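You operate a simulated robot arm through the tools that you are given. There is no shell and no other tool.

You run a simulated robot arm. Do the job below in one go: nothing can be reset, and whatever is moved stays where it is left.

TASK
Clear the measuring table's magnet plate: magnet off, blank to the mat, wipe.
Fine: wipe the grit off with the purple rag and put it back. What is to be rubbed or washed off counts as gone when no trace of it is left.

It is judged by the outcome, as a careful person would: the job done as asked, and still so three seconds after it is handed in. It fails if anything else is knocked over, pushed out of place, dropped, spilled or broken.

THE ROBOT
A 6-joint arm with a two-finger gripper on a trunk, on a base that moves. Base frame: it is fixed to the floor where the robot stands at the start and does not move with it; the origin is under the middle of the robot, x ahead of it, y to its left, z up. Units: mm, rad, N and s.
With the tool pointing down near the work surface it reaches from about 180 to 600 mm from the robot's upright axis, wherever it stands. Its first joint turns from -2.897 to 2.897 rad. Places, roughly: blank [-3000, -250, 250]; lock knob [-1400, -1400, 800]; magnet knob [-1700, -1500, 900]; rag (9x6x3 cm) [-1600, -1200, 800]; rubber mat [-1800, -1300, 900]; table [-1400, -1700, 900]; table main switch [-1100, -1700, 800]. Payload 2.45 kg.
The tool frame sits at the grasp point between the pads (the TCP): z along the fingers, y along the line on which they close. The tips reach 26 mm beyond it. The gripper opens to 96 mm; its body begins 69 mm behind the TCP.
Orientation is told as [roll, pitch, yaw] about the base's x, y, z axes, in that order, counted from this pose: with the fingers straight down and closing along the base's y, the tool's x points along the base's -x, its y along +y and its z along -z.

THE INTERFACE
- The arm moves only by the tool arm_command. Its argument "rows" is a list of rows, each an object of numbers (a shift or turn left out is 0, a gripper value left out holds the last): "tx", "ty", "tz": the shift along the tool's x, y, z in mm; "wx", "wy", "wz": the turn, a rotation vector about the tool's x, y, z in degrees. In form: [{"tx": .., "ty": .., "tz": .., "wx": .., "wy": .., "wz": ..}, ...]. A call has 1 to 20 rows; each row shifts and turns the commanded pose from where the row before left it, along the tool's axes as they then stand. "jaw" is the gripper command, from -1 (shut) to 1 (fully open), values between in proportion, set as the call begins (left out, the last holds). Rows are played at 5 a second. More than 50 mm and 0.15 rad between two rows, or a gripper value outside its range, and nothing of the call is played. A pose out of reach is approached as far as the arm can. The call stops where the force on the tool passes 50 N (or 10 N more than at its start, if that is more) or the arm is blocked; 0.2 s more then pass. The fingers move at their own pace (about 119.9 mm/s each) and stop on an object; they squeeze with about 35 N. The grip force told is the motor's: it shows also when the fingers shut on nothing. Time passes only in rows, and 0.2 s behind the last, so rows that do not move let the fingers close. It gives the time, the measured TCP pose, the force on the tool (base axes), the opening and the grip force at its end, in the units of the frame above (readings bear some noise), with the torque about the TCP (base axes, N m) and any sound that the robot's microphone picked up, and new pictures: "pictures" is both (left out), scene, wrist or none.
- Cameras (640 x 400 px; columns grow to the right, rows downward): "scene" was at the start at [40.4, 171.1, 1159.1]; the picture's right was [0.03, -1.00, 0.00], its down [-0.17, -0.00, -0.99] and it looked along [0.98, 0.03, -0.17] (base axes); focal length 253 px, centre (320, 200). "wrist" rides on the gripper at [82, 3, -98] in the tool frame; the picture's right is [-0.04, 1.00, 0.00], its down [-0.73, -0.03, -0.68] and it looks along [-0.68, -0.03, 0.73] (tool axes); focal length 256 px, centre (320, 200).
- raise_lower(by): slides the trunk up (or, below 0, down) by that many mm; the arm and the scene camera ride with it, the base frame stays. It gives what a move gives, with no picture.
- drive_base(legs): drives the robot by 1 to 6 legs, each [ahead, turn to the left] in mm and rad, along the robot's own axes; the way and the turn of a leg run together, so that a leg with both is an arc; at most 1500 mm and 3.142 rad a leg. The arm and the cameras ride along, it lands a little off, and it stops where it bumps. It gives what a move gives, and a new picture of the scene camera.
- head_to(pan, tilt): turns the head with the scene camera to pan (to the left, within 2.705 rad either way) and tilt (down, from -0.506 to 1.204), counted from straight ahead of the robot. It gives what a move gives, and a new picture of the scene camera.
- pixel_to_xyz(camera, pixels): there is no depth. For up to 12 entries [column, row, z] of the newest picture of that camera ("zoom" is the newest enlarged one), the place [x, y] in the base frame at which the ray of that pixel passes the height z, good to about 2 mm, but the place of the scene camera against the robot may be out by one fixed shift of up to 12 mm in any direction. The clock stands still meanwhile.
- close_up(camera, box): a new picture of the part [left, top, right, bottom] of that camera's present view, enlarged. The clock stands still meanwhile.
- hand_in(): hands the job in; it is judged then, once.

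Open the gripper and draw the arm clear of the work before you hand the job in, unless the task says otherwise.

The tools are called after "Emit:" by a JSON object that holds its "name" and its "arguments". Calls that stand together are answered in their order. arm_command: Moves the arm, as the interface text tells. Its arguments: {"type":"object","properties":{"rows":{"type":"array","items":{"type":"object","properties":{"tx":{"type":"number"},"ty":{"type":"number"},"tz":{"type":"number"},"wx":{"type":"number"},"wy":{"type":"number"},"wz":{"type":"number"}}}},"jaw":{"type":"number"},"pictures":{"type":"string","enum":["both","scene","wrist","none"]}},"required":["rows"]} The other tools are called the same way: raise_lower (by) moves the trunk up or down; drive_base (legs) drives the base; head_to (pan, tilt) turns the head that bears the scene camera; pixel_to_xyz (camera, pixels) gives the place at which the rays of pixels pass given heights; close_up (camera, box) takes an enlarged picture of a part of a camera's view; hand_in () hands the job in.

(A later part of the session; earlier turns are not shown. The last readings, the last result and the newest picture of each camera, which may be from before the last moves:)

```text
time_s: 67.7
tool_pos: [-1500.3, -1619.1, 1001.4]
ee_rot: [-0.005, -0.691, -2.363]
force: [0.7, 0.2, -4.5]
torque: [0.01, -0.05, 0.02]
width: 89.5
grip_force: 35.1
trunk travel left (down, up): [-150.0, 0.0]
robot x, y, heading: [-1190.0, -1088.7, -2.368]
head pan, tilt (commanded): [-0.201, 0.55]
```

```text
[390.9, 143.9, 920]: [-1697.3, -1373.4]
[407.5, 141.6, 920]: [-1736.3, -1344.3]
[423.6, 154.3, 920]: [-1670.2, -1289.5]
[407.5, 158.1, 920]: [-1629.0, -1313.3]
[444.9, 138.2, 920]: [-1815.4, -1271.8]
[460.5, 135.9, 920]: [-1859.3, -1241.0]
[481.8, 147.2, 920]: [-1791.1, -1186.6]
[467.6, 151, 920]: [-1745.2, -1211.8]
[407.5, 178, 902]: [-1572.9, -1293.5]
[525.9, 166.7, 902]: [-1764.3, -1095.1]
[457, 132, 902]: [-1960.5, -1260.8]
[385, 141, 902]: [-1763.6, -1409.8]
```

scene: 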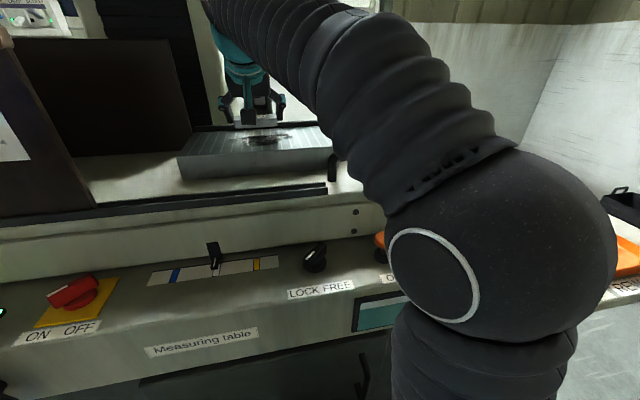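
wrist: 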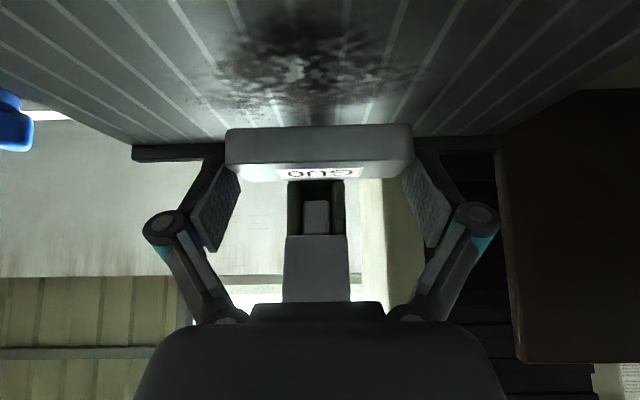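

Blanks on the mat occupy about L -147..-200 and L -300..-360 (F 471-585), leaving a ~100 mm gap at L≈-250. I'll set the held blank there with its length pointing away from me: first draw back to F≈490, then carry it right, staying above the handle and knob.

Emit:
{"name": "arm_command", "arguments": {"rows": [{"tx": 26.7, "tz": -22.1}, {"tx": 26.7, "tz": -22.1}, {"tx": 26.7, "tz": -22.1}, {"ty": -30.4}, {"ty": -30.4}, {"ty": -30.4}, {"ty": -30.4}, {"ty": -30.4}, {"ty": -30.4}, {"ty": -30.4}, {"ty": -30.4}, {"ty": -30.4}, {"ty": -30.4}, {"ty": -30.4}, {"ty": -30.4}, {"ty": -30.4}]}}

```text
time_s: 71.1
tool_pos: [-1702.2, -1262.6, 1000.5]
ee_rot: [-0.006, -0.693, -2.362]
force: [0.9, -1.0, -5.4]
torque: [0.04, 0.0, 0.02]
width: 89.6
grip_force: 34.7
trunk travel left (down, up): [-150.0, 0.0]
robot x, y, heading: [-1192.4, -1088.9, -2.368]
head pan, tilt (commanded): [-0.201, 0.55]
```

scene: 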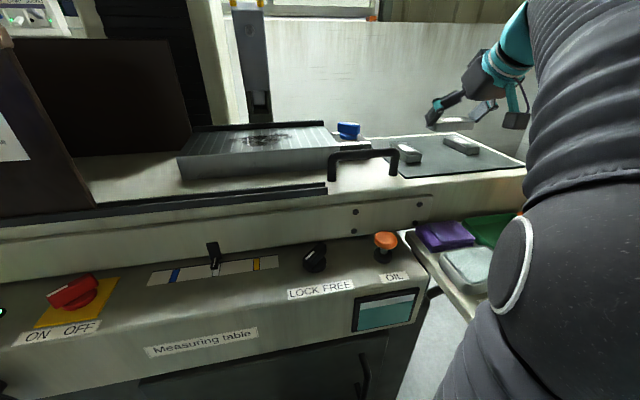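
wrist: 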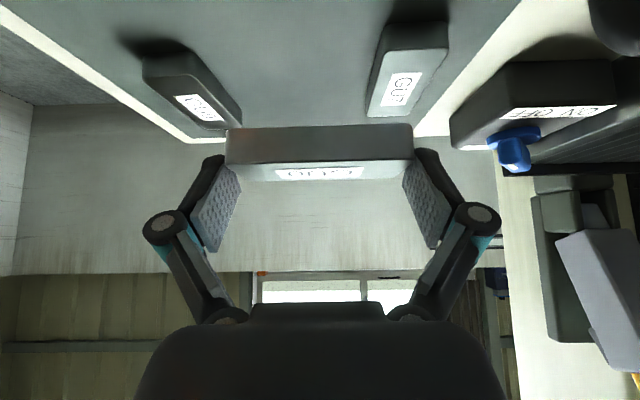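

The wrist view shows both mat blanks, (410,70) and (190,90), ahead of the held blank. I zoom to place the gap accurately.

Emit:
{"name": "close_up", "arguments": {"camera": "wrist", "box": [100, 0, 500, 150]}}

Emit:
{"name": "pixel_to_xyz", "arguments": {"camera": "wrist", "pixels": [[367, 116, 920], [413, 116, 920], [447, 47, 920], [392, 46, 920], [142, 62, 920], [191, 60, 920], [242, 112, 920], [205, 127, 920], [185, 138, 902], [420, 133, 902]]}}

```text
1.60 times, centred on (300, 75) of wrist
```

zoom: 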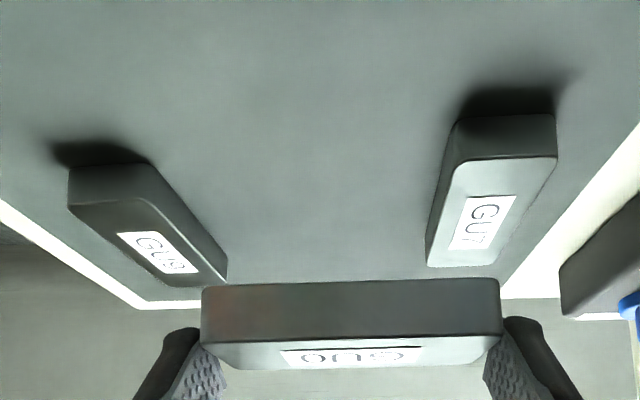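

```text
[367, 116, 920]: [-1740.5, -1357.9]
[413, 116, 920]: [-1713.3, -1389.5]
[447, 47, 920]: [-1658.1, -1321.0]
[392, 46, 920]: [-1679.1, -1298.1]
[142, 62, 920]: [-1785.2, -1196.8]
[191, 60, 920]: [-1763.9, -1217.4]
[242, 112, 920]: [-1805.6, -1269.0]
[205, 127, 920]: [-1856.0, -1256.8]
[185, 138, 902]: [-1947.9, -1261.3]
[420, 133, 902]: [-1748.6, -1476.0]
```

By the wrist camera the gap runs from L≈-193 to -302, centre -248. I rotate the tool 90° clockwise (fingers pointing right) at this height.

Emit:
{"name": "arm_command", "arguments": {"rows": [{"wx": 4.78, "wz": 5.78}, {"wx": 4.78, "wz": 5.78}, {"wx": 4.78, "wz": 5.78}, {"wx": 4.78, "wz": 5.78}, {"wx": 4.78, "wz": 5.78}, {"wx": 4.78, "wz": 5.78}, {"wx": 4.78, "wz": 5.78}, {"wx": 4.78, "wz": 5.78}, {"wx": 4.78, "wz": 5.78}, {"wx": 4.78, "wz": 5.78}, {"wx": 4.78, "wz": 5.78}, {"wx": 4.78, "wz": 5.78}, {}]}}

```text
time_s: 73.9
tool_pos: [-1700.1, -1262.6, 1000.5]
ee_rot: [0.002, -0.697, 2.344]
force: [-1.0, -0.2, -4.4]
torque: [-0.02, 0.0, 0.01]
width: 89.7
grip_force: 34.4
trunk travel left (down, up): [-150.0, 0.0]
robot x, y, heading: [-1190.8, -1092.1, -2.369]
head pan, tilt (commanded): [-0.201, 0.55]
```

scene: 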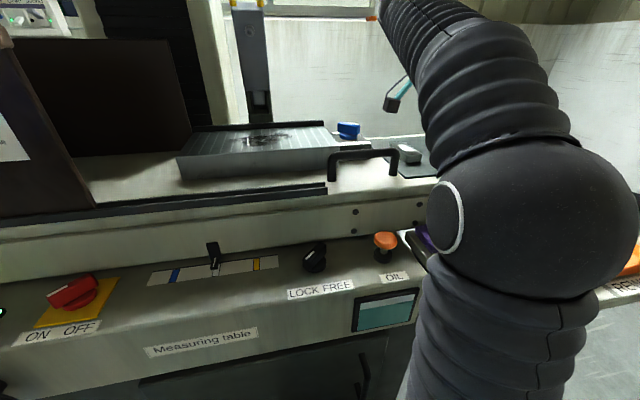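
wrist: 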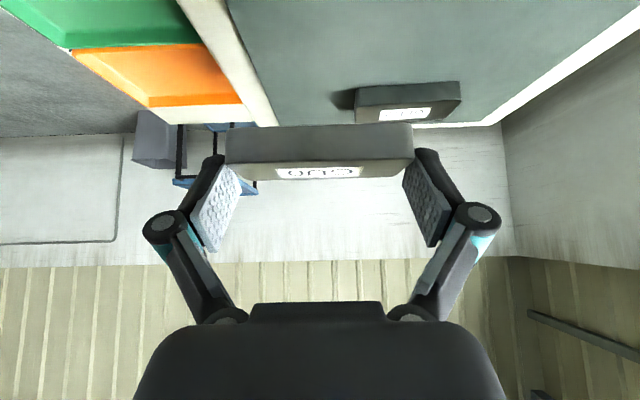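

Rotated fine; image right is now away from me. I shift 42 mm away and 4 mm right to line up with the gap's centre, then check against both blanks.

Emit:
{"name": "arm_command", "arguments": {"rows": [{"ty": 21, "tx": -1.65, "tz": 1.35}, {"ty": 21, "tx": -1.65, "tz": 1.35}, {"tx": 6.37, "tz": 7.7}, {"tx": 6.37, "tz": 7.7}, {"tx": 6.37, "tz": 7.7}, {}]}}

Emit:
{"name": "close_up", "arguments": {"camera": "wrist", "box": [140, 0, 500, 200]}}

Emit:
{"name": "close_up", "arguments": {"camera": "scene", "box": [330, 80, 470, 200]}}

```text
time_s: 75.3
tool_pos: [-1734.5, -1288.7, 971.9]
ee_rot: [0.0, -0.694, 2.344]
force: [-0.2, -0.4, -4.7]
torque: [-0.02, -0.07, 0.02]
width: 89.8
grip_force: 34.7
trunk travel left (down, up): [-150.0, 0.0]
robot x, y, heading: [-1192.4, -1091.3, -2.37]
head pan, tilt (commanded): [-0.201, 0.55]
```

scene: 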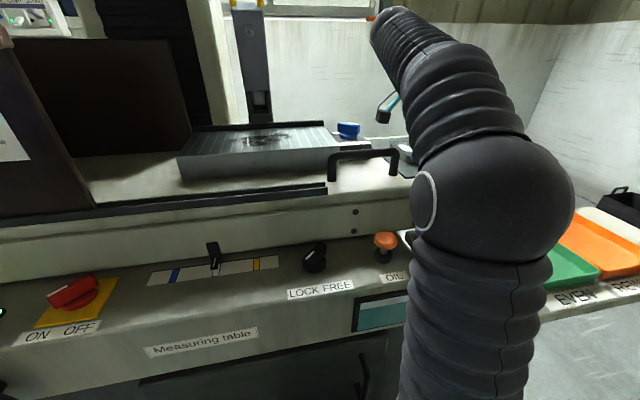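
wrist: 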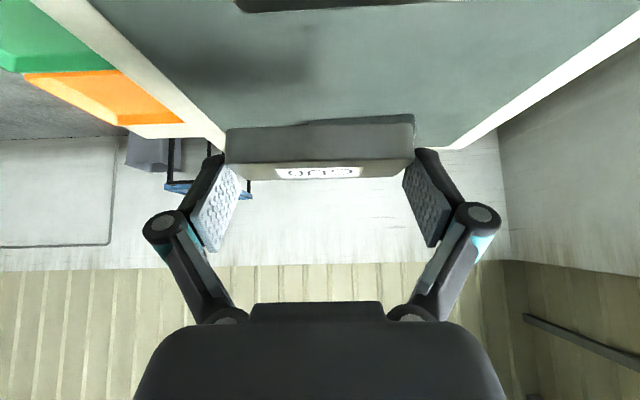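

```text
1.78 times, centred on (320, 100) of wrist
```

zoom: 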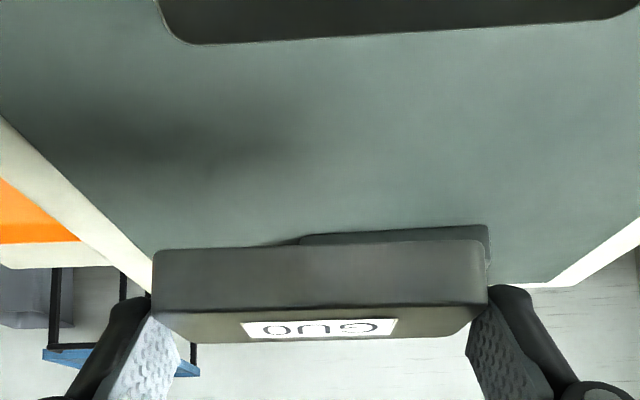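

```text
3.33 times, centred on (400, 140) of scene
```

zoom: 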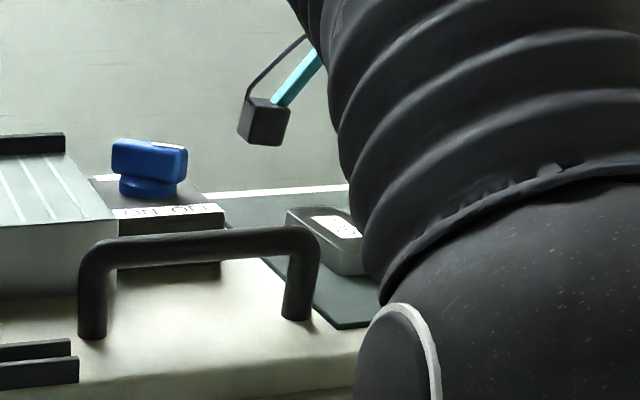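

Blank 1's near edge shows at the top of the wrist view (row ~11) and blank 2's edge peeks out behind the held blank at (412,116). I compute clearances.

Emit:
{"name": "pixel_to_xyz", "arguments": {"camera": "wrist", "pixels": [[253, 12, 902], [253, 12, 920], [440, 5, 902], [440, 5, 920], [412, 116, 902], [310, 121, 902], [412, 116, 920], [150, 90, 902], [450, 148, 902]]}}

```text
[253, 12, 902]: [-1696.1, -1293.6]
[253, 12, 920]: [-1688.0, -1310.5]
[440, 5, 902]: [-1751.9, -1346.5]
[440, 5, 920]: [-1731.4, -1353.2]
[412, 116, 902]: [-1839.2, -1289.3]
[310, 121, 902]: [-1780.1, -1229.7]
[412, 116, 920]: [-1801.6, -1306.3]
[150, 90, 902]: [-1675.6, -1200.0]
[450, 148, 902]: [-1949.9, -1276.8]
```

The gap is L -190..-312 and the held blank's centre is at about -249, so it is centred. I lower it 30 mm, then continue in small steps watching the force.

Emit:
{"name": "arm_command", "arguments": {"rows": [{"tx": 6.37, "tz": 7.7}, {"tx": 6.37, "tz": 7.7}, {"tx": 6.37, "tz": 7.7}, {}]}}

Emit:
{"name": "close_up", "arguments": {"camera": "wrist", "box": [140, 0, 500, 200]}}

Emit:
{"name": "close_up", "arguments": {"camera": "scene", "box": [330, 80, 470, 200]}}

```text
time_s: 76.3
tool_pos: [-1735.7, -1290.1, 941.8]
ee_rot: [-0.001, -0.697, 2.346]
force: [-0.2, -0.6, -4.4]
torque: [-0.02, -0.04, -0.02]
width: 89.5
grip_force: 35.2
trunk travel left (down, up): [-150.0, 0.0]
robot x, y, heading: [-1189.8, -1088.3, -2.368]
head pan, tilt (commanded): [-0.201, 0.55]
```

scene: 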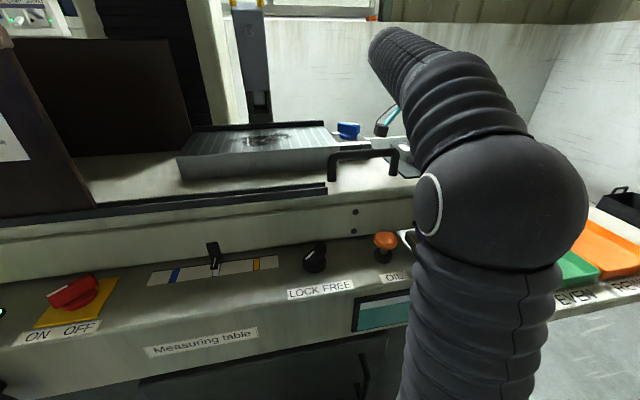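
wrist: 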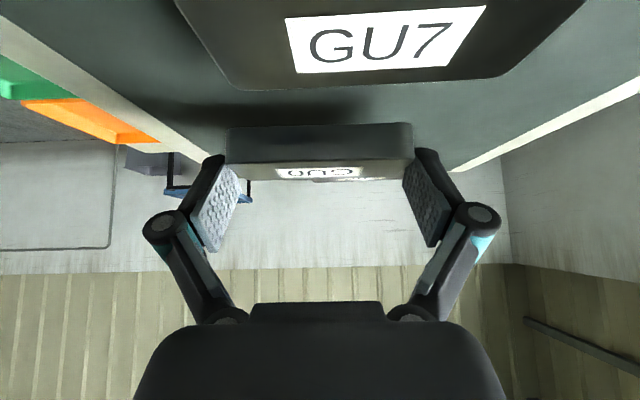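

```text
1.78 times, centred on (320, 100) of wrist
```

zoom: 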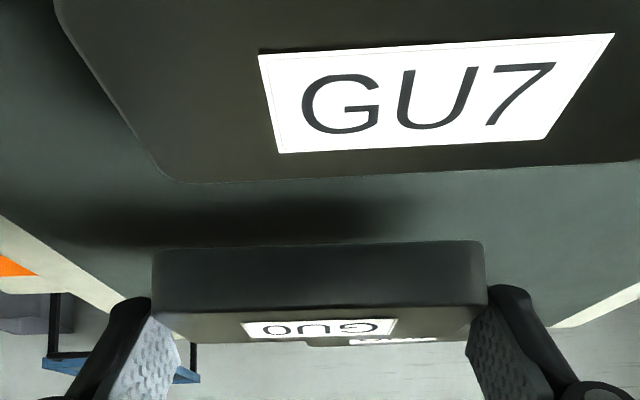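

```text
3.33 times, centred on (400, 140) of scene
```

zoom: 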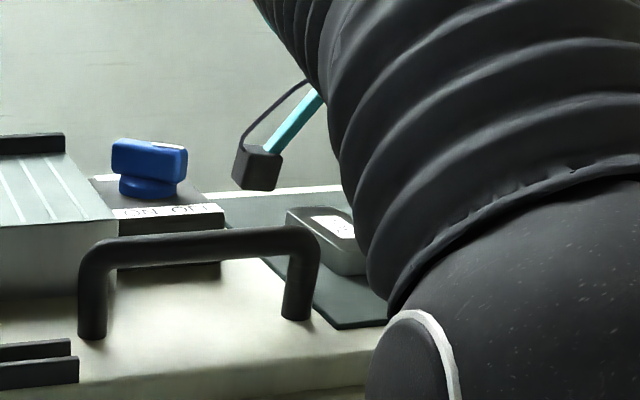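

The held blank is low behind GU7 with clear mat around. I go on down in 2 mm steps.

Emit:
{"name": "arm_command", "arguments": {"rows": [{"tx": 1.27, "tz": 1.54}, {"tx": 1.27, "tz": 1.54}, {"tx": 1.27, "tz": 1.54}, {"tx": 1.27, "tz": 1.54}, {}], "pictures": "wrist"}}

```text
time_s: 77.5
tool_pos: [-1735.5, -1290.4, 933.6]
ee_rot: [-0.002, -0.697, 2.346]
force: [-0.2, 0.0, -5.2]
torque: [-0.04, -0.03, 0.03]
width: 89.5
grip_force: 34.7
trunk travel left (down, up): [-150.0, 0.0]
robot x, y, heading: [-1187.2, -1086.6, -2.369]
head pan, tilt (commanded): [-0.201, 0.55]
```

wrist: 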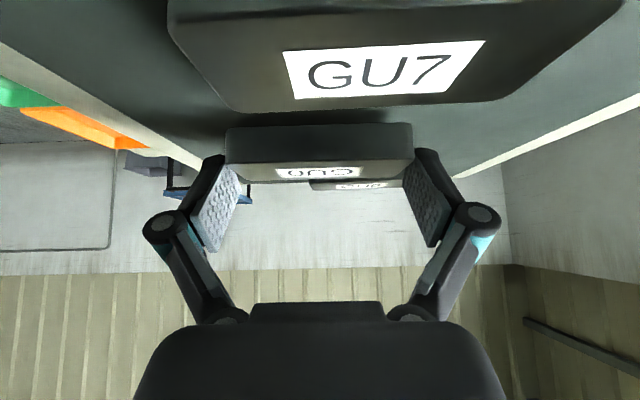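

No contact yet (z-force still -5 N). I keep lowering in 1 mm steps.

Emit:
{"name": "arm_command", "arguments": {"rows": [{"tx": 0.64, "tz": 0.77}, {"tx": 0.64, "tz": 0.77}, {"tx": 0.64, "tz": 0.77}, {}], "pictures": "none"}}

```text
time_s: 78.5
tool_pos: [-1736.3, -1288.1, 931.5]
ee_rot: [0.0, -0.697, 2.343]
force: [-0.1, 0.3, -5.2]
torque: [-0.02, -0.02, -0.03]
width: 89.6
grip_force: 34.7
trunk travel left (down, up): [-150.0, 0.0]
robot x, y, heading: [-1189.0, -1088.2, -2.372]
head pan, tilt (commanded): [-0.201, 0.55]
```

Still hanging free at z≈931; I continue by 1 mm steps.

Emit:
{"name": "arm_command", "arguments": {"rows": [{"tx": 0.64, "tz": 0.77}, {"tx": 0.64, "tz": 0.77}, {}], "pictures": "none"}}

Emit:
{"name": "arm_command", "arguments": {"rows": [{"tx": 0.64, "tz": 0.77}, {"tx": 0.64, "tz": 0.77}, {}], "pictures": "wrist"}}

```text
time_s: 79.3
tool_pos: [-1735.3, -1289.4, 929.4]
ee_rot: [0.0, -0.696, 2.344]
force: [-0.4, 0.1, -4.4]
torque: [-0.03, -0.02, 0.01]
width: 89.6
grip_force: 35.2
trunk travel left (down, up): [-150.0, 0.0]
robot x, y, heading: [-1189.8, -1085.9, -2.368]
head pan, tilt (commanded): [-0.201, 0.55]
```

```text
time_s: 80.1
tool_pos: [-1734.9, -1289.7, 927.5]
ee_rot: [0.002, -0.695, 2.346]
force: [0.1, 0.9, -4.9]
torque: [0.0, -0.05, 0.01]
width: 89.4
grip_force: 35.2
trunk travel left (down, up): [-150.0, 0.0]
robot x, y, heading: [-1187.7, -1085.0, -2.362]
head pan, tilt (commanded): [-0.201, 0.55]
```

wrist: 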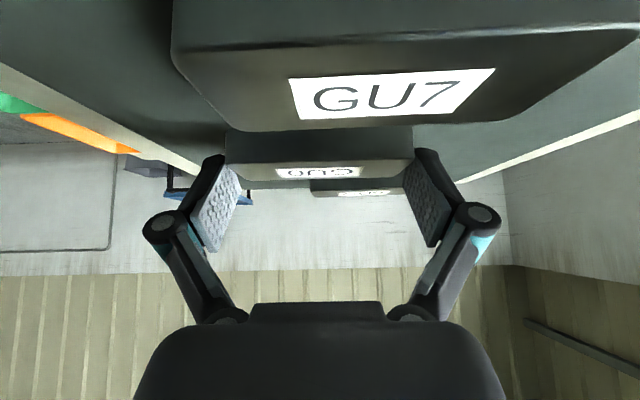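

Still no contact. I continue lowering a few mm more, watching for the load to vanish.

Emit:
{"name": "arm_command", "arguments": {"rows": [{"tx": 0.64, "tz": 0.77}, {"tx": 0.64, "tz": 0.77}, {}], "pictures": "none"}}

Emit:
{"name": "arm_command", "arguments": {"rows": [{"tx": 0.64, "tz": 0.77}, {"tx": 0.64, "tz": 0.77}, {}], "pictures": "wrist"}}

Emit:
{"name": "close_up", "arguments": {"camera": "scene", "box": [330, 80, 470, 200]}}

```text
time_s: 80.9
tool_pos: [-1735.1, -1290.5, 925.4]
ee_rot: [0.003, -0.698, 2.344]
force: [-0.1, -0.7, 4.5]
torque: [0.21, -0.42, -0.05]
width: 89.7
grip_force: 35.5
trunk travel left (down, up): [-150.0, 0.0]
robot x, y, heading: [-1190.1, -1085.9, -2.371]
head pan, tilt (commanded): [-0.201, 0.55]
```

```text
time_s: 81.7
tool_pos: [-1735.7, -1288.4, 924.1]
ee_rot: [0.006, -0.698, 2.341]
force: [0.7, -4.2, 25.4]
torque: [-0.14, 0.16, -0.11]
width: 89.9
grip_force: 34.8
trunk travel left (down, up): [-150.0, 0.0]
robot x, y, heading: [-1188.6, -1089.5, -2.369]
head pan, tilt (commanded): [-0.201, 0.55]
```

wrist: 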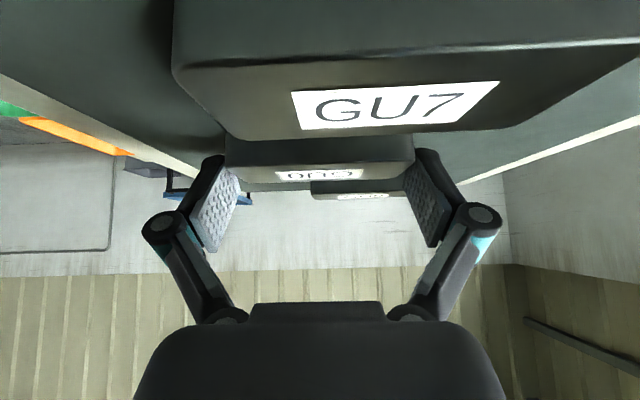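

```text
3.33 times, centred on (400, 140) of scene
```

zoom: 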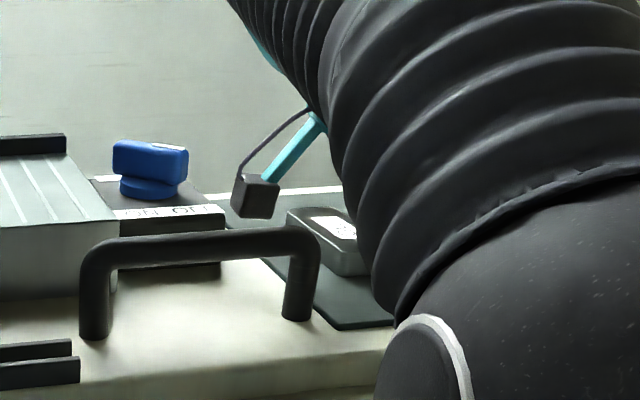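

Contact made (25 N). I relieve 1.5 mm and open the jaw to release.

Emit:
{"name": "arm_command", "arguments": {"rows": [{"tx": -0.96, "tz": -1.16}, {}], "pictures": "none"}}

Emit:
{"name": "arm_command", "arguments": {"rows": [{}, {}, {}], "jaw": 1.0, "pictures": "wrist"}}

```text
time_s: 82.3
tool_pos: [-1735.6, -1288.4, 925.0]
ee_rot: [0.0, -0.697, 2.345]
force: [6.3, 1.2, 11.9]
torque: [0.32, 0.16, -0.13]
width: 89.9
grip_force: 35.2
trunk travel left (down, up): [-150.0, 0.0]
robot x, y, heading: [-1190.2, -1086.1, -2.37]
head pan, tilt (commanded): [-0.201, 0.55]
```

```text
time_s: 83.1
tool_pos: [-1736.6, -1288.9, 923.5]
ee_rot: [-0.001, -0.696, 2.345]
force: [-0.5, 0.0, 0.1]
torque: [0.0, 0.02, -0.03]
width: 95.9
grip_force: 0.0
trunk travel left (down, up): [-150.0, 0.0]
robot x, y, heading: [-1194.1, -1089.2, -2.365]
head pan, tilt (commanded): [-0.201, 0.55]
```

wrist: 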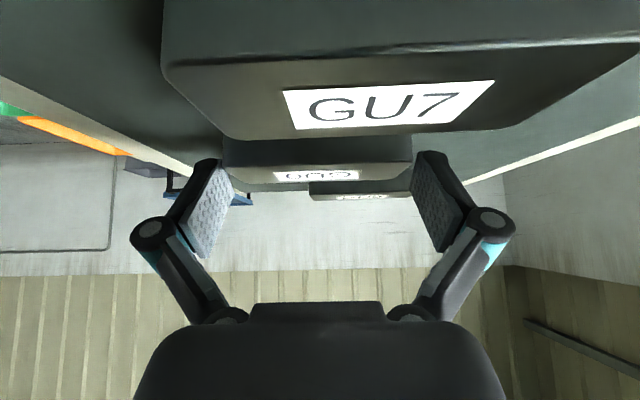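

Released with the jaw at 96 mm and no force. I lift straight up.

Emit:
{"name": "arm_command", "arguments": {"rows": [{"tx": -3.2, "tz": -3.85}, {"tx": -6.37, "tz": -7.7}, {"tx": -6.37, "tz": -7.7}, {"tx": -12.7, "tz": -15.4}, {"tx": -12.7, "tz": -15.4}, {"tx": -6.37, "tz": -7.7}]}}

Emit:
{"name": "close_up", "arguments": {"camera": "wrist", "box": [140, 0, 500, 200]}}

```text
time_s: 84.5
tool_pos: [-1734.8, -1289.2, 1000.7]
ee_rot: [-0.001, -0.695, 2.346]
force: [0.0, -0.3, -0.3]
torque: [-0.02, -0.02, 0.05]
width: 96.2
grip_force: 0.0
trunk travel left (down, up): [-150.0, 0.0]
robot x, y, heading: [-1192.0, -1087.4, -2.371]
head pan, tilt (commanded): [-0.201, 0.55]
```

scene: 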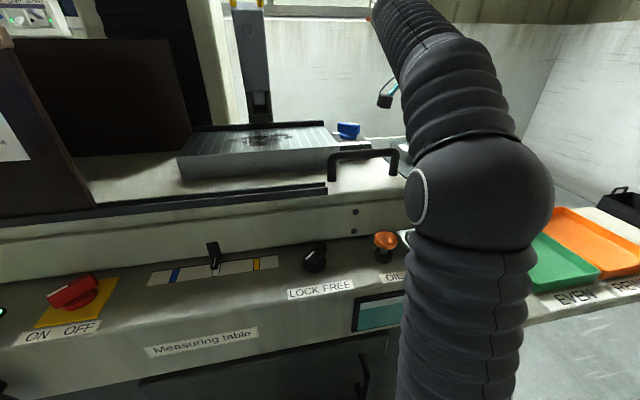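
wrist: 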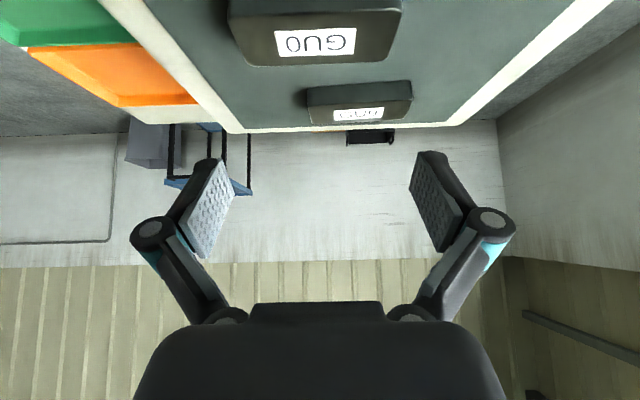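

```text
1.78 times, centred on (320, 100) of wrist
```

zoom: 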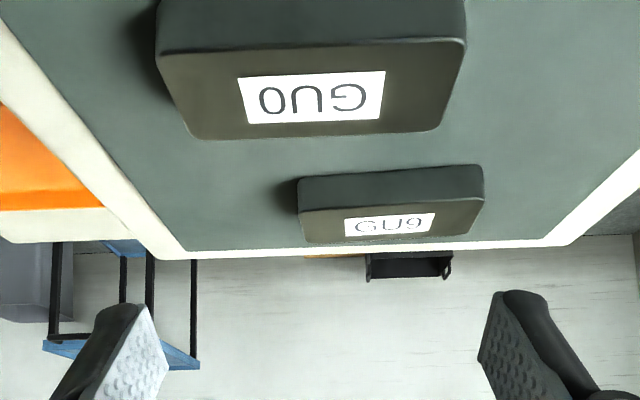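

The blank lies flat on the mat between its neighbours. Now the rag: I compute its corners from the earlier view (head pose is the same) and raise/retract the arm to look at it.

Emit:
{"name": "pixel_to_xyz", "arguments": {"camera": "scene", "pixels": [[416.8, 228.3, 830], [456.7, 219.8, 830], [476.2, 238.8, 830], [433.4, 245.9, 830], [433.4, 252, 800], [477, 245, 800], [445, 236, 820]]}}

Emit:
{"name": "arm_command", "arguments": {"rows": [{"ty": -40}, {"ty": -40}, {"ty": -40}, {"wx": -4.78, "wz": -5.78}, {"wx": -4.78, "wz": -5.78}, {"wx": -4.78, "wz": -5.78}, {"wx": -4.78, "wz": -5.78}, {"wx": -4.78, "wz": -5.78}, {"wx": -4.78, "wz": -5.78}, {"wx": -4.78, "wz": -5.78}, {"wx": -4.78, "wz": -5.78}, {"wx": -4.78, "wz": -5.78}, {"wx": -4.78, "wz": -5.78}, {"wx": -4.78, "wz": -5.78}, {"wx": -4.78, "wz": -5.78}]}}

```text
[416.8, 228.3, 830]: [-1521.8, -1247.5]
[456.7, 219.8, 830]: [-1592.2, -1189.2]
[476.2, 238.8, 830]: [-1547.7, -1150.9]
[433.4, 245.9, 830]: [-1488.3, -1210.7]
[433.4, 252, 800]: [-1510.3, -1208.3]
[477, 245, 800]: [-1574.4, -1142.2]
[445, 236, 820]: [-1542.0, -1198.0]
```

```text
time_s: 87.7
tool_pos: [-1648.6, -1205.8, 1001.3]
ee_rot: [-0.008, -0.692, -2.359]
force: [-0.1, -0.2, 0.2]
torque: [-0.01, 0.03, -0.06]
width: 96.1
grip_force: 0.0
trunk travel left (down, up): [-150.0, 0.0]
robot x, y, heading: [-1189.3, -1085.3, -2.37]
head pan, tilt (commanded): [-0.201, 0.55]
```

scene: 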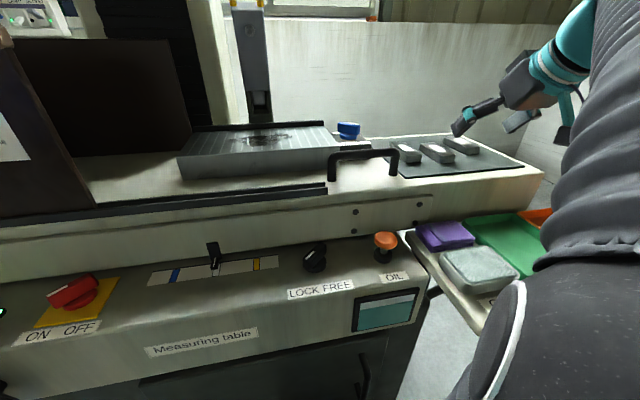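
wrist: 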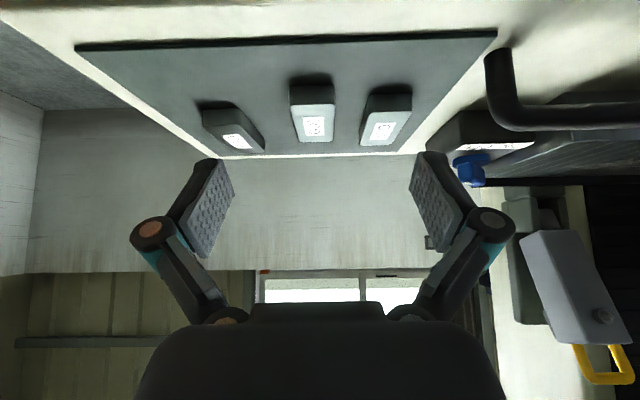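

All three blanks sit cleanly on the mat. The rag is about 90 mm across (left-right) by 60 mm deep, close to the green tray and the oil pad, so I bring the tool back to vertical and retreat to look at the gaps around it from above.

Emit:
{"name": "arm_command", "arguments": {"rows": [{"wy": 7.9}, {"wy": 7.9}, {"wy": 7.9}, {"wy": 7.9}, {"wy": 7.9}, {"tx": 40, "ty": 12}, {"tx": 40, "ty": 12}, {"tx": 40, "ty": 12}, {"tx": 40, "ty": 12}, {"tx": 40, "ty": 12}]}}

Emit:
{"name": "close_up", "arguments": {"camera": "wrist", "box": [160, 80, 480, 300]}}

Emit:
{"name": "close_up", "arguments": {"camera": "scene", "box": [390, 190, 560, 310]}}

```text
time_s: 89.9
tool_pos: [-1462.8, -1106.7, 999.6]
ee_rot: [-0.005, -0.002, -2.366]
force: [-0.1, -0.2, -0.3]
torque: [-0.03, -0.07, -0.02]
width: 95.7
grip_force: 0.1
trunk travel left (down, up): [-150.0, 0.0]
robot x, y, heading: [-1190.2, -1086.5, -2.369]
head pan, tilt (commanded): [-0.201, 0.55]
```

scene: 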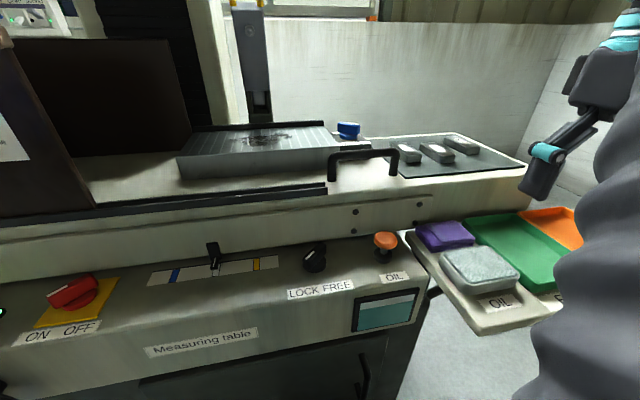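
wrist: 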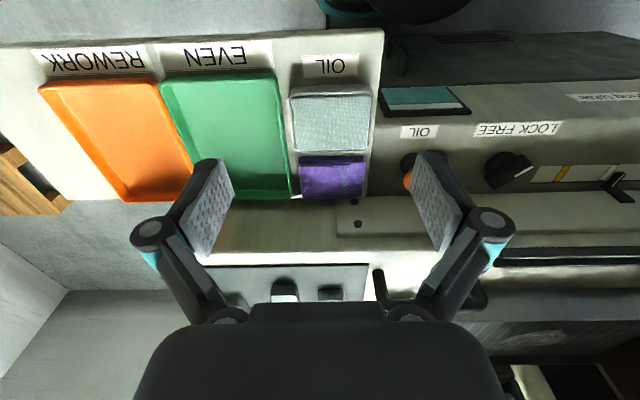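

```text
1.82 times, centred on (320, 190) of wrist
```

zoom: 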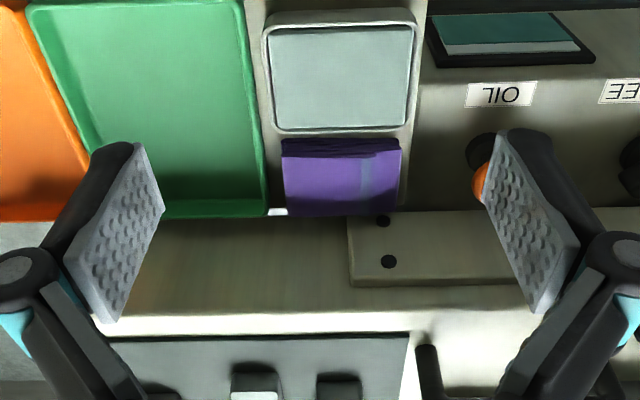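

```text
3.33 times, centred on (475, 250) of scene
```

zoom: 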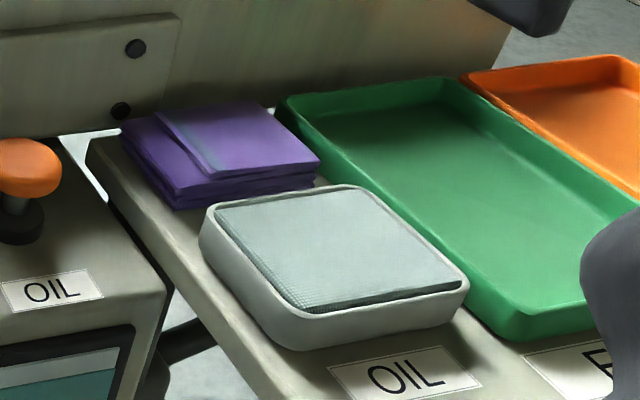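

The rag (purple, folded) sits right between the green tray, the oil pad and the table. I lower the tool vertically to about z=900 to measure the gaps around it.

Emit:
{"name": "arm_command", "arguments": {"rows": [{"tz": 33, "tx": -7, "ty": 4}, {"tz": 33, "tx": -7, "ty": 4}, {"tz": 33, "tx": -7, "ty": 4}, {}]}}

Emit:
{"name": "close_up", "arguments": {"camera": "wrist", "box": [200, 100, 440, 300]}}

```text
time_s: 90.9
tool_pos: [-1478.2, -1129.2, 885.1]
ee_rot: [0.029, 0.035, -2.378]
force: [-0.1, 0.4, -0.2]
torque: [0.02, 0.02, -0.01]
width: 96.3
grip_force: 0.0
trunk travel left (down, up): [-150.0, 0.0]
robot x, y, heading: [-1188.1, -1087.9, -2.37]
head pan, tilt (commanded): [-0.201, 0.55]
```

scene: 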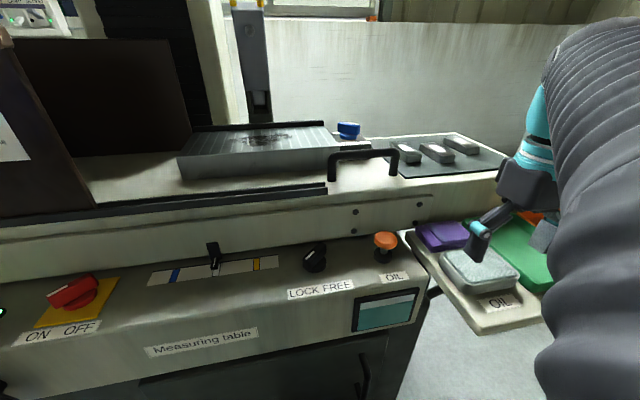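
wrist: 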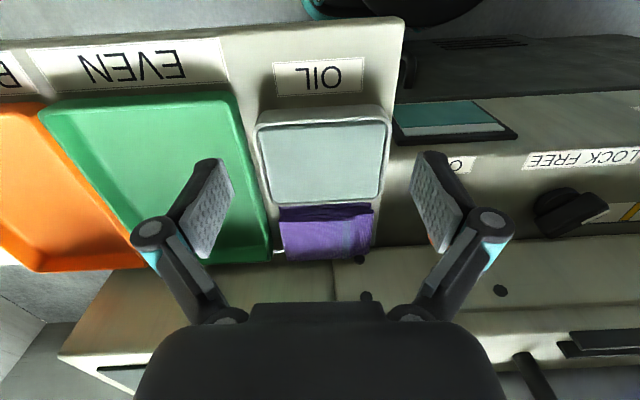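

```text
2.00 times, centred on (320, 200) of wrist
```

zoom: 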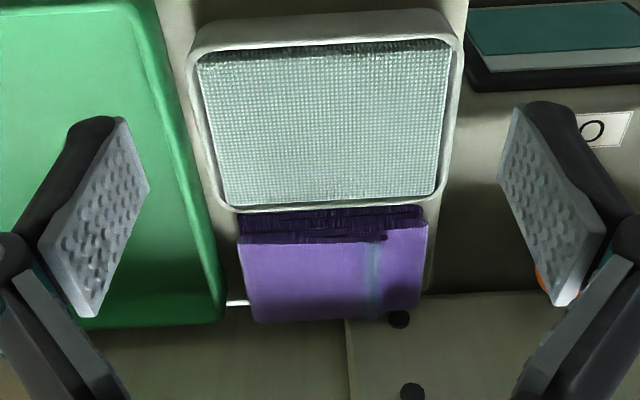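

The gaps: about 12 mm to the green tray on the right, almost none to the oil pad in front, free on the left. I compute the edges, then zoom again after the arm settles.

Emit:
{"name": "pixel_to_xyz", "arguments": {"camera": "wrist", "pixels": [[287.5, 261, 828], [370, 254, 828], [280, 221.5, 828], [372.5, 211, 828], [280, 205, 800], [370, 202, 800], [232, 255, 825], [268, 255, 800], [256, 215, 828], [264, 203, 828], [370, 199, 828], [385, 250, 800]]}}

Emit:
{"name": "arm_command", "arguments": {"rows": [{}], "pictures": "none"}}

```text
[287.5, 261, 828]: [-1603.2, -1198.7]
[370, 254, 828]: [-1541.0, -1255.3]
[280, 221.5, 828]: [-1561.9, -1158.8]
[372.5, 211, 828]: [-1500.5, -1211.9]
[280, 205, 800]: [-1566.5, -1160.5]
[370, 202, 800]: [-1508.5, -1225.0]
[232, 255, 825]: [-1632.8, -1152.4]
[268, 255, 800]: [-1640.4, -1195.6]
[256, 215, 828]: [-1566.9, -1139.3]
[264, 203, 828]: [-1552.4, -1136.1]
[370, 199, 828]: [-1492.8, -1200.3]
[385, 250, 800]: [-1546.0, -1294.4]
```

```text
time_s: 91.3
tool_pos: [-1479.5, -1131.6, 886.9]
ee_rot: [0.026, 0.032, -2.375]
force: [0.0, 0.3, 3.5]
torque: [0.0, 0.02, 0.03]
width: 96.0
grip_force: 0.0
trunk travel left (down, up): [-150.0, 0.0]
robot x, y, heading: [-1191.0, -1086.5, -2.364]
head pan, tilt (commanded): [-0.201, 0.55]
```

I triangulate the rim heights of the tray and oil pad against the rag's top with this second view.

Emit:
{"name": "pixel_to_xyz", "arguments": {"camera": "wrist", "pixels": [[271, 259, 812], [271, 259, 820], [271, 259, 828], [263, 204, 812], [263, 204, 820], [263, 204, 828], [371, 199, 820], [371, 199, 828], [375, 249, 820], [375, 249, 828]]}}

Emit:
{"name": "close_up", "arguments": {"camera": "wrist", "box": [240, 170, 400, 280]}}

```text
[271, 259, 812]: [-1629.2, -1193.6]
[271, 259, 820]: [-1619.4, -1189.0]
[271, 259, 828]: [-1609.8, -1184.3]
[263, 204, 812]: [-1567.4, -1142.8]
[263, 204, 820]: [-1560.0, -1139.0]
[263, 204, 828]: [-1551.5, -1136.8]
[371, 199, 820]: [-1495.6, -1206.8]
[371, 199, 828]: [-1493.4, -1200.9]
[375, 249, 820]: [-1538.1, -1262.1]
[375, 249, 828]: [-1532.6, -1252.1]
```

```text
3.64 times, centred on (320, 225) of wrist
```

zoom: 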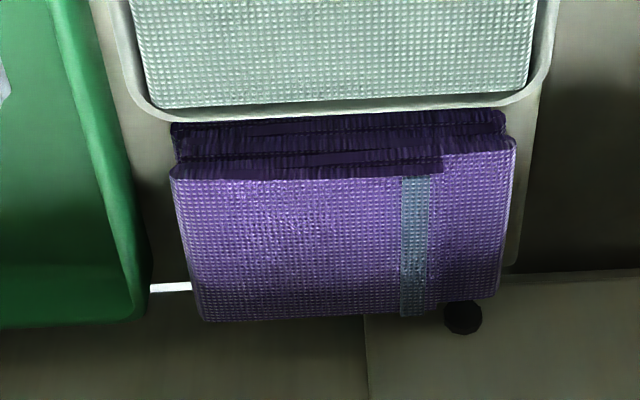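

Estimates: rag top z≈828, L -128..-211, F 311-369; tray rim z≈820 at L≈-229; oil pad edge at F≈293. Before choosing the grip tilt, I test how far the arm reaches over the plate with little tilt: rise, move over the plate front, then try forward.

Emit:
{"name": "arm_command", "arguments": {"rows": [{"tz": -35}, {"tz": -35}, {"tz": -33}, {"tx": -24, "ty": 30}, {"tx": -24, "ty": 30}, {"tx": -24, "ty": 30}, {"tx": -24, "ty": 30}, {"tx": -24, "ty": 30}, {"tx": -24, "ty": 30}, {"tx": -24, "ty": 30}, {"tx": -24, "ty": 30}, {"tx": -24, "ty": 30}, {"tx": -24, "ty": 30}], "pictures": "none"}}

Emit:
{"name": "arm_command", "arguments": {"rows": [{"tz": 10}, {"tx": -25}, {"tx": -25}, {"tx": -25}, {"tx": -25}], "pictures": "wrist"}}

```text
time_s: 91.9
tool_pos: [-1448.0, -1131.6, 915.4]
ee_rot: [0.115, 0.121, -2.353]
force: [-0.8, 1.0, 0.3]
torque: [-0.02, 0.0, 0.03]
width: 96.0
grip_force: 0.1
trunk travel left (down, up): [-150.0, 0.0]
robot x, y, heading: [-1191.4, -1088.9, -2.37]
head pan, tilt (commanded): [-0.201, 0.55]
stopped in row 3: the arm was blocked; the commanded pose is now the measured one
```

```text
time_s: 93.1
tool_pos: [-1512.4, -1201.8, 896.1]
ee_rot: [0.111, 0.117, -2.354]
force: [0.1, -0.9, -0.5]
torque: [0.01, 0.01, 0.02]
width: 96.2
grip_force: 0.0
trunk travel left (down, up): [-150.0, 0.0]
robot x, y, heading: [-1186.8, -1086.9, -2.367]
head pan, tilt (commanded): [-0.201, 0.55]
```

wrist: 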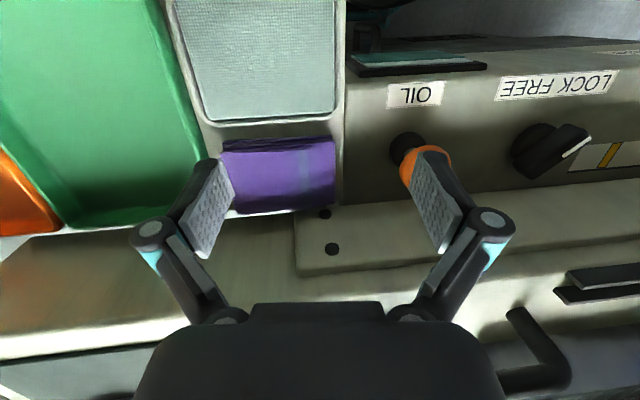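

The arm was blocked while rising near its minimum radius (something of the arm itself folded up), leaving the tool tilted ~6.5° each way; nothing was touched (force ~0). I look at the scene before moving on.

Emit:
{"name": "head_to", "arguments": {"pan": -0.6, "tilt": 0.6}}

Emit:
{"name": "close_up", "arguments": {"camera": "wrist", "box": [140, 100, 500, 300]}}

```text
time_s: 94.0
tool_pos: [-1511.7, -1202.4, 894.8]
ee_rot: [0.11, 0.116, -2.353]
force: [-0.1, 0.0, 0.4]
torque: [0.02, -0.02, 0.0]
width: 95.7
grip_force: 0.1
trunk travel left (down, up): [-150.0, 0.0]
robot x, y, heading: [-1192.4, -1087.3, -2.37]
head pan, tilt (commanded): [-0.6, 0.6]
```

scene: 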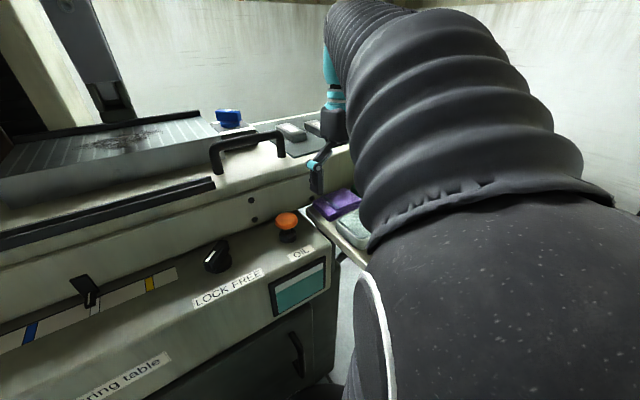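

```text
1.78 times, centred on (320, 200) of wrist
```

zoom: 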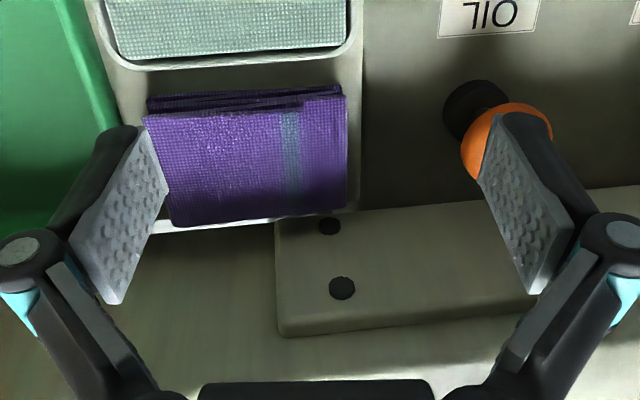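

The picture shows the gripper above the rag, all clear. I straighten the tool while rising in small steps.

Emit:
{"name": "arm_command", "arguments": {"rows": [{"wx": 3.2, "wy": -3.35, "tz": -10}, {"wx": 3.2, "wy": -3.35, "tz": -10}, {"tz": -20}, {"tz": -20}], "pictures": "scene"}}

```text
time_s: 95.0
tool_pos: [-1513.4, -1204.1, 952.8]
ee_rot: [-0.001, 0.002, -2.361]
force: [0.0, 0.2, 0.3]
torque: [-0.01, -0.02, -0.02]
width: 96.1
grip_force: 0.0
trunk travel left (down, up): [-150.0, 0.0]
robot x, y, heading: [-1189.0, -1085.9, -2.367]
head pan, tilt (commanded): [-0.6, 0.6]
```

scene: 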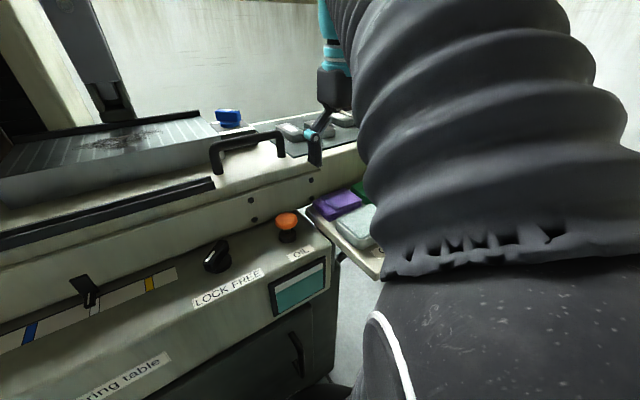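

Tool is vertical again at z=953. I rise 32 mm and swing over to the plate front to test the forward reach with the tool vertical.

Emit:
{"name": "arm_command", "arguments": {"rows": [{"tz": -16}, {"tz": -16}, {"tx": -20, "ty": 28}, {"tx": -20, "ty": 28}, {"tx": -20, "ty": 28}, {"tx": -20, "ty": 28}, {"tx": -20, "ty": 28}, {"tx": -20, "ty": 28}, {"tx": -20, "ty": 28}, {"tx": -20, "ty": 28}], "pictures": "none"}}

```text
time_s: 97.2
tool_pos: [-1470.9, -1470.6, 988.7]
ee_rot: [0.0, 0.002, -2.362]
force: [0.4, 0.8, 0.1]
torque: [-0.06, 0.0, 0.0]
width: 96.0
grip_force: 0.0
trunk travel left (down, up): [-150.0, 0.0]
robot x, y, heading: [-1189.8, -1088.0, -2.371]
head pan, tilt (commanded): [-0.6, 0.6]
```

Now forward in 20 mm steps at about z=980 to find the limit with the tool vertical.

Emit:
{"name": "arm_command", "arguments": {"rows": [{"tz": 8, "tx": -20}, {"tx": -20}, {"tx": -20}, {"tx": -20}, {"tx": -20}, {"tx": -20}], "pictures": "wrist"}}

```text
time_s: 98.6
tool_pos: [-1554.2, -1550.5, 961.6]
ee_rot: [0.0, -0.002, -2.361]
force: [0.1, 0.5, 0.8]
torque: [0.0, 0.03, 0.02]
width: 96.1
grip_force: 0.2
out of reach, approached as far as the arm can: row 5, 6
trunk travel left (down, up): [-150.0, 0.0]
robot x, y, heading: [-1189.0, -1086.9, -2.369]
head pan, tilt (commanded): [-0.6, 0.6]
```

wrist: 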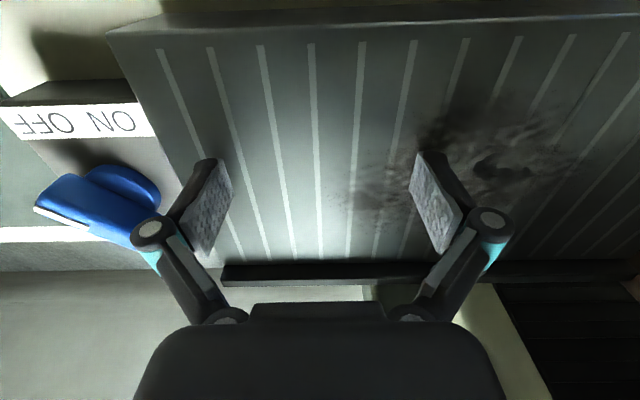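

With the tool vertical the arm reaches r≈588 at z≈962, and the tips at z≈936 don't touch the plate, so the plate top is a little lower than I guessed. I recompute the grit extents and the back fence from this clear view.

Emit:
{"name": "close_up", "arguments": {"camera": "wrist", "box": [300, 60, 640, 280]}}

Emit:
{"name": "pixel_to_xyz", "arguments": {"camera": "wrist", "pixels": [[320, 262, 935], [125, 33, 935], [630, 10, 935], [340, 195, 935], [600, 165, 935], [480, 100, 935], [430, 110, 935], [450, 215, 935], [380, 205, 935], [500, 210, 935], [225, 265, 935]]}}

```text
1.82 times, centred on (470, 170) of wrist
```

zoom: 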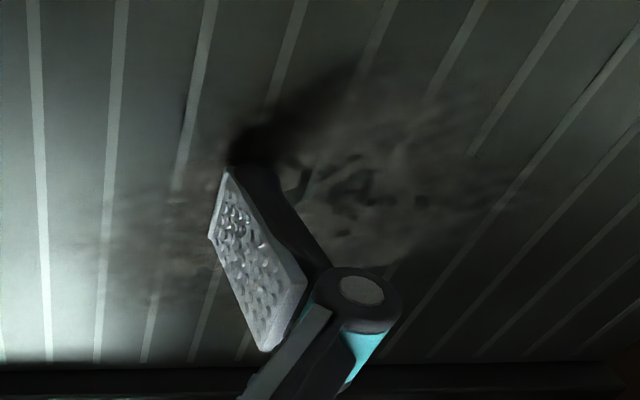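

```text
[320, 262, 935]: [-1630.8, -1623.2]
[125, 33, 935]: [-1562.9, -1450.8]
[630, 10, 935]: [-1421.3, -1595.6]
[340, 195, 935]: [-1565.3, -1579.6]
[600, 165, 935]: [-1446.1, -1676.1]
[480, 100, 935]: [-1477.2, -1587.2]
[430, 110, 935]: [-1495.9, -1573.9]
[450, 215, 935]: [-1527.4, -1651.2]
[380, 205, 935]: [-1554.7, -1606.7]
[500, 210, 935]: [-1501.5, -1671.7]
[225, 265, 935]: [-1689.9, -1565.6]
```

The plate spans F≈520-688; the grit covers about F 553-634, L 85-240. I back off slightly, tilt 24° and test whether F≈605, L≈215 is reachable with that smaller tilt.

Emit:
{"name": "arm_command", "arguments": {"rows": [{"tx": 30, "tz": -10}, {"tx": 20, "tz": -5}, {"wy": -8}, {"wy": -8}, {"wy": -8}], "pictures": "none"}}

```text
time_s: 99.8
tool_pos: [-1518.0, -1517.1, 978.2]
ee_rot: [0.0, -0.42, -2.362]
force: [-0.6, 0.6, 0.4]
torque: [0.02, 0.0, -0.03]
width: 95.8
grip_force: 0.0
trunk travel left (down, up): [-150.0, 0.0]
robot x, y, heading: [-1190.5, -1087.1, -2.364]
head pan, tilt (commanded): [-0.6, 0.6]
```

Now I test-move to F≈606, L≈216 at this height (z≈978) with the 24° tilt.

Emit:
{"name": "arm_command", "arguments": {"rows": [{"tx": -13.1, "ty": 28, "tz": 5.9}, {"tx": -13.1, "ty": 28, "tz": 5.9}, {"tx": -13.1, "ty": 28, "tz": 5.9}, {"tx": -13.1, "ty": 28, "tz": 5.9}, {"tx": -13.1, "ty": 28, "tz": 5.9}], "pictures": "wrist"}}

```text
time_s: 101.0
tool_pos: [-1471.2, -1666.1, 975.8]
ee_rot: [-0.001, -0.419, -2.362]
force: [0.1, 0.5, 0.3]
torque: [-0.02, -0.01, 0.02]
width: 96.0
grip_force: 0.0
trunk travel left (down, up): [-150.0, 0.0]
robot x, y, heading: [-1190.3, -1086.6, -2.37]
head pan, tilt (commanded): [-0.6, 0.6]
```

wrist: 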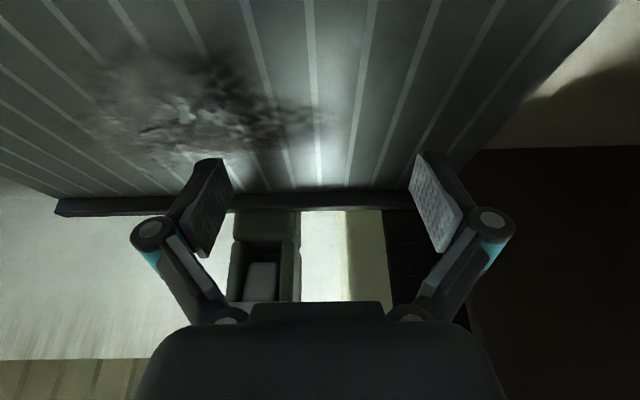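

Reachable with 24° tilt. For the rag pick-up I need more room for the arm near the robot, so I raise the arm, pull it back from the plate, and drive the robot back 120 mm.

Emit:
{"name": "arm_command", "arguments": {"rows": [{"tx": -9.8, "tz": -21.9}, {"tx": 24.6, "ty": -30, "tz": -11}, {"tx": 24.6, "ty": -30, "tz": -11}, {"tx": 24.6, "ty": -30, "tz": -11}, {"tx": 24.6, "ty": -30, "tz": -11}, {"tx": 24.6, "ty": -30, "tz": -11}], "pictures": "none"}}

Emit:
{"name": "drive_base", "arguments": {"legs": [[-120, 0]]}}

```text
time_s: 102.4
tool_pos: [-1480.5, -1467.4, 1001.2]
ee_rot: [0.001, -0.418, -2.361]
force: [-0.5, -0.1, -1.5]
torque: [0.02, 0.01, -0.01]
width: 96.1
grip_force: 0.0
trunk travel left (down, up): [-150.0, 0.0]
robot x, y, heading: [-1189.4, -1086.6, -2.373]
head pan, tilt (commanded): [-0.6, 0.6]
```

```text
time_s: 103.6
tool_pos: [-1396.9, -1385.2, 1002.6]
ee_rot: [0.0, -0.417, -2.364]
force: [0.6, 0.3, 0.4]
torque: [-0.02, -0.03, -0.02]
width: 96.0
grip_force: 0.0
trunk travel left (down, up): [-150.0, 0.0]
robot x, y, heading: [-1102.8, -1005.4, -2.372]
head pan, tilt (commanded): [-0.6, 0.6]
```

scene: 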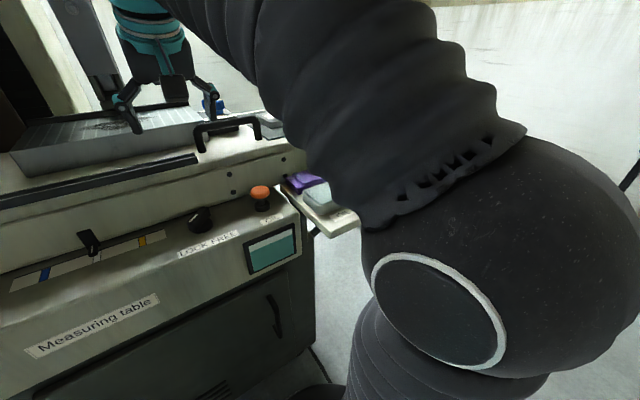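

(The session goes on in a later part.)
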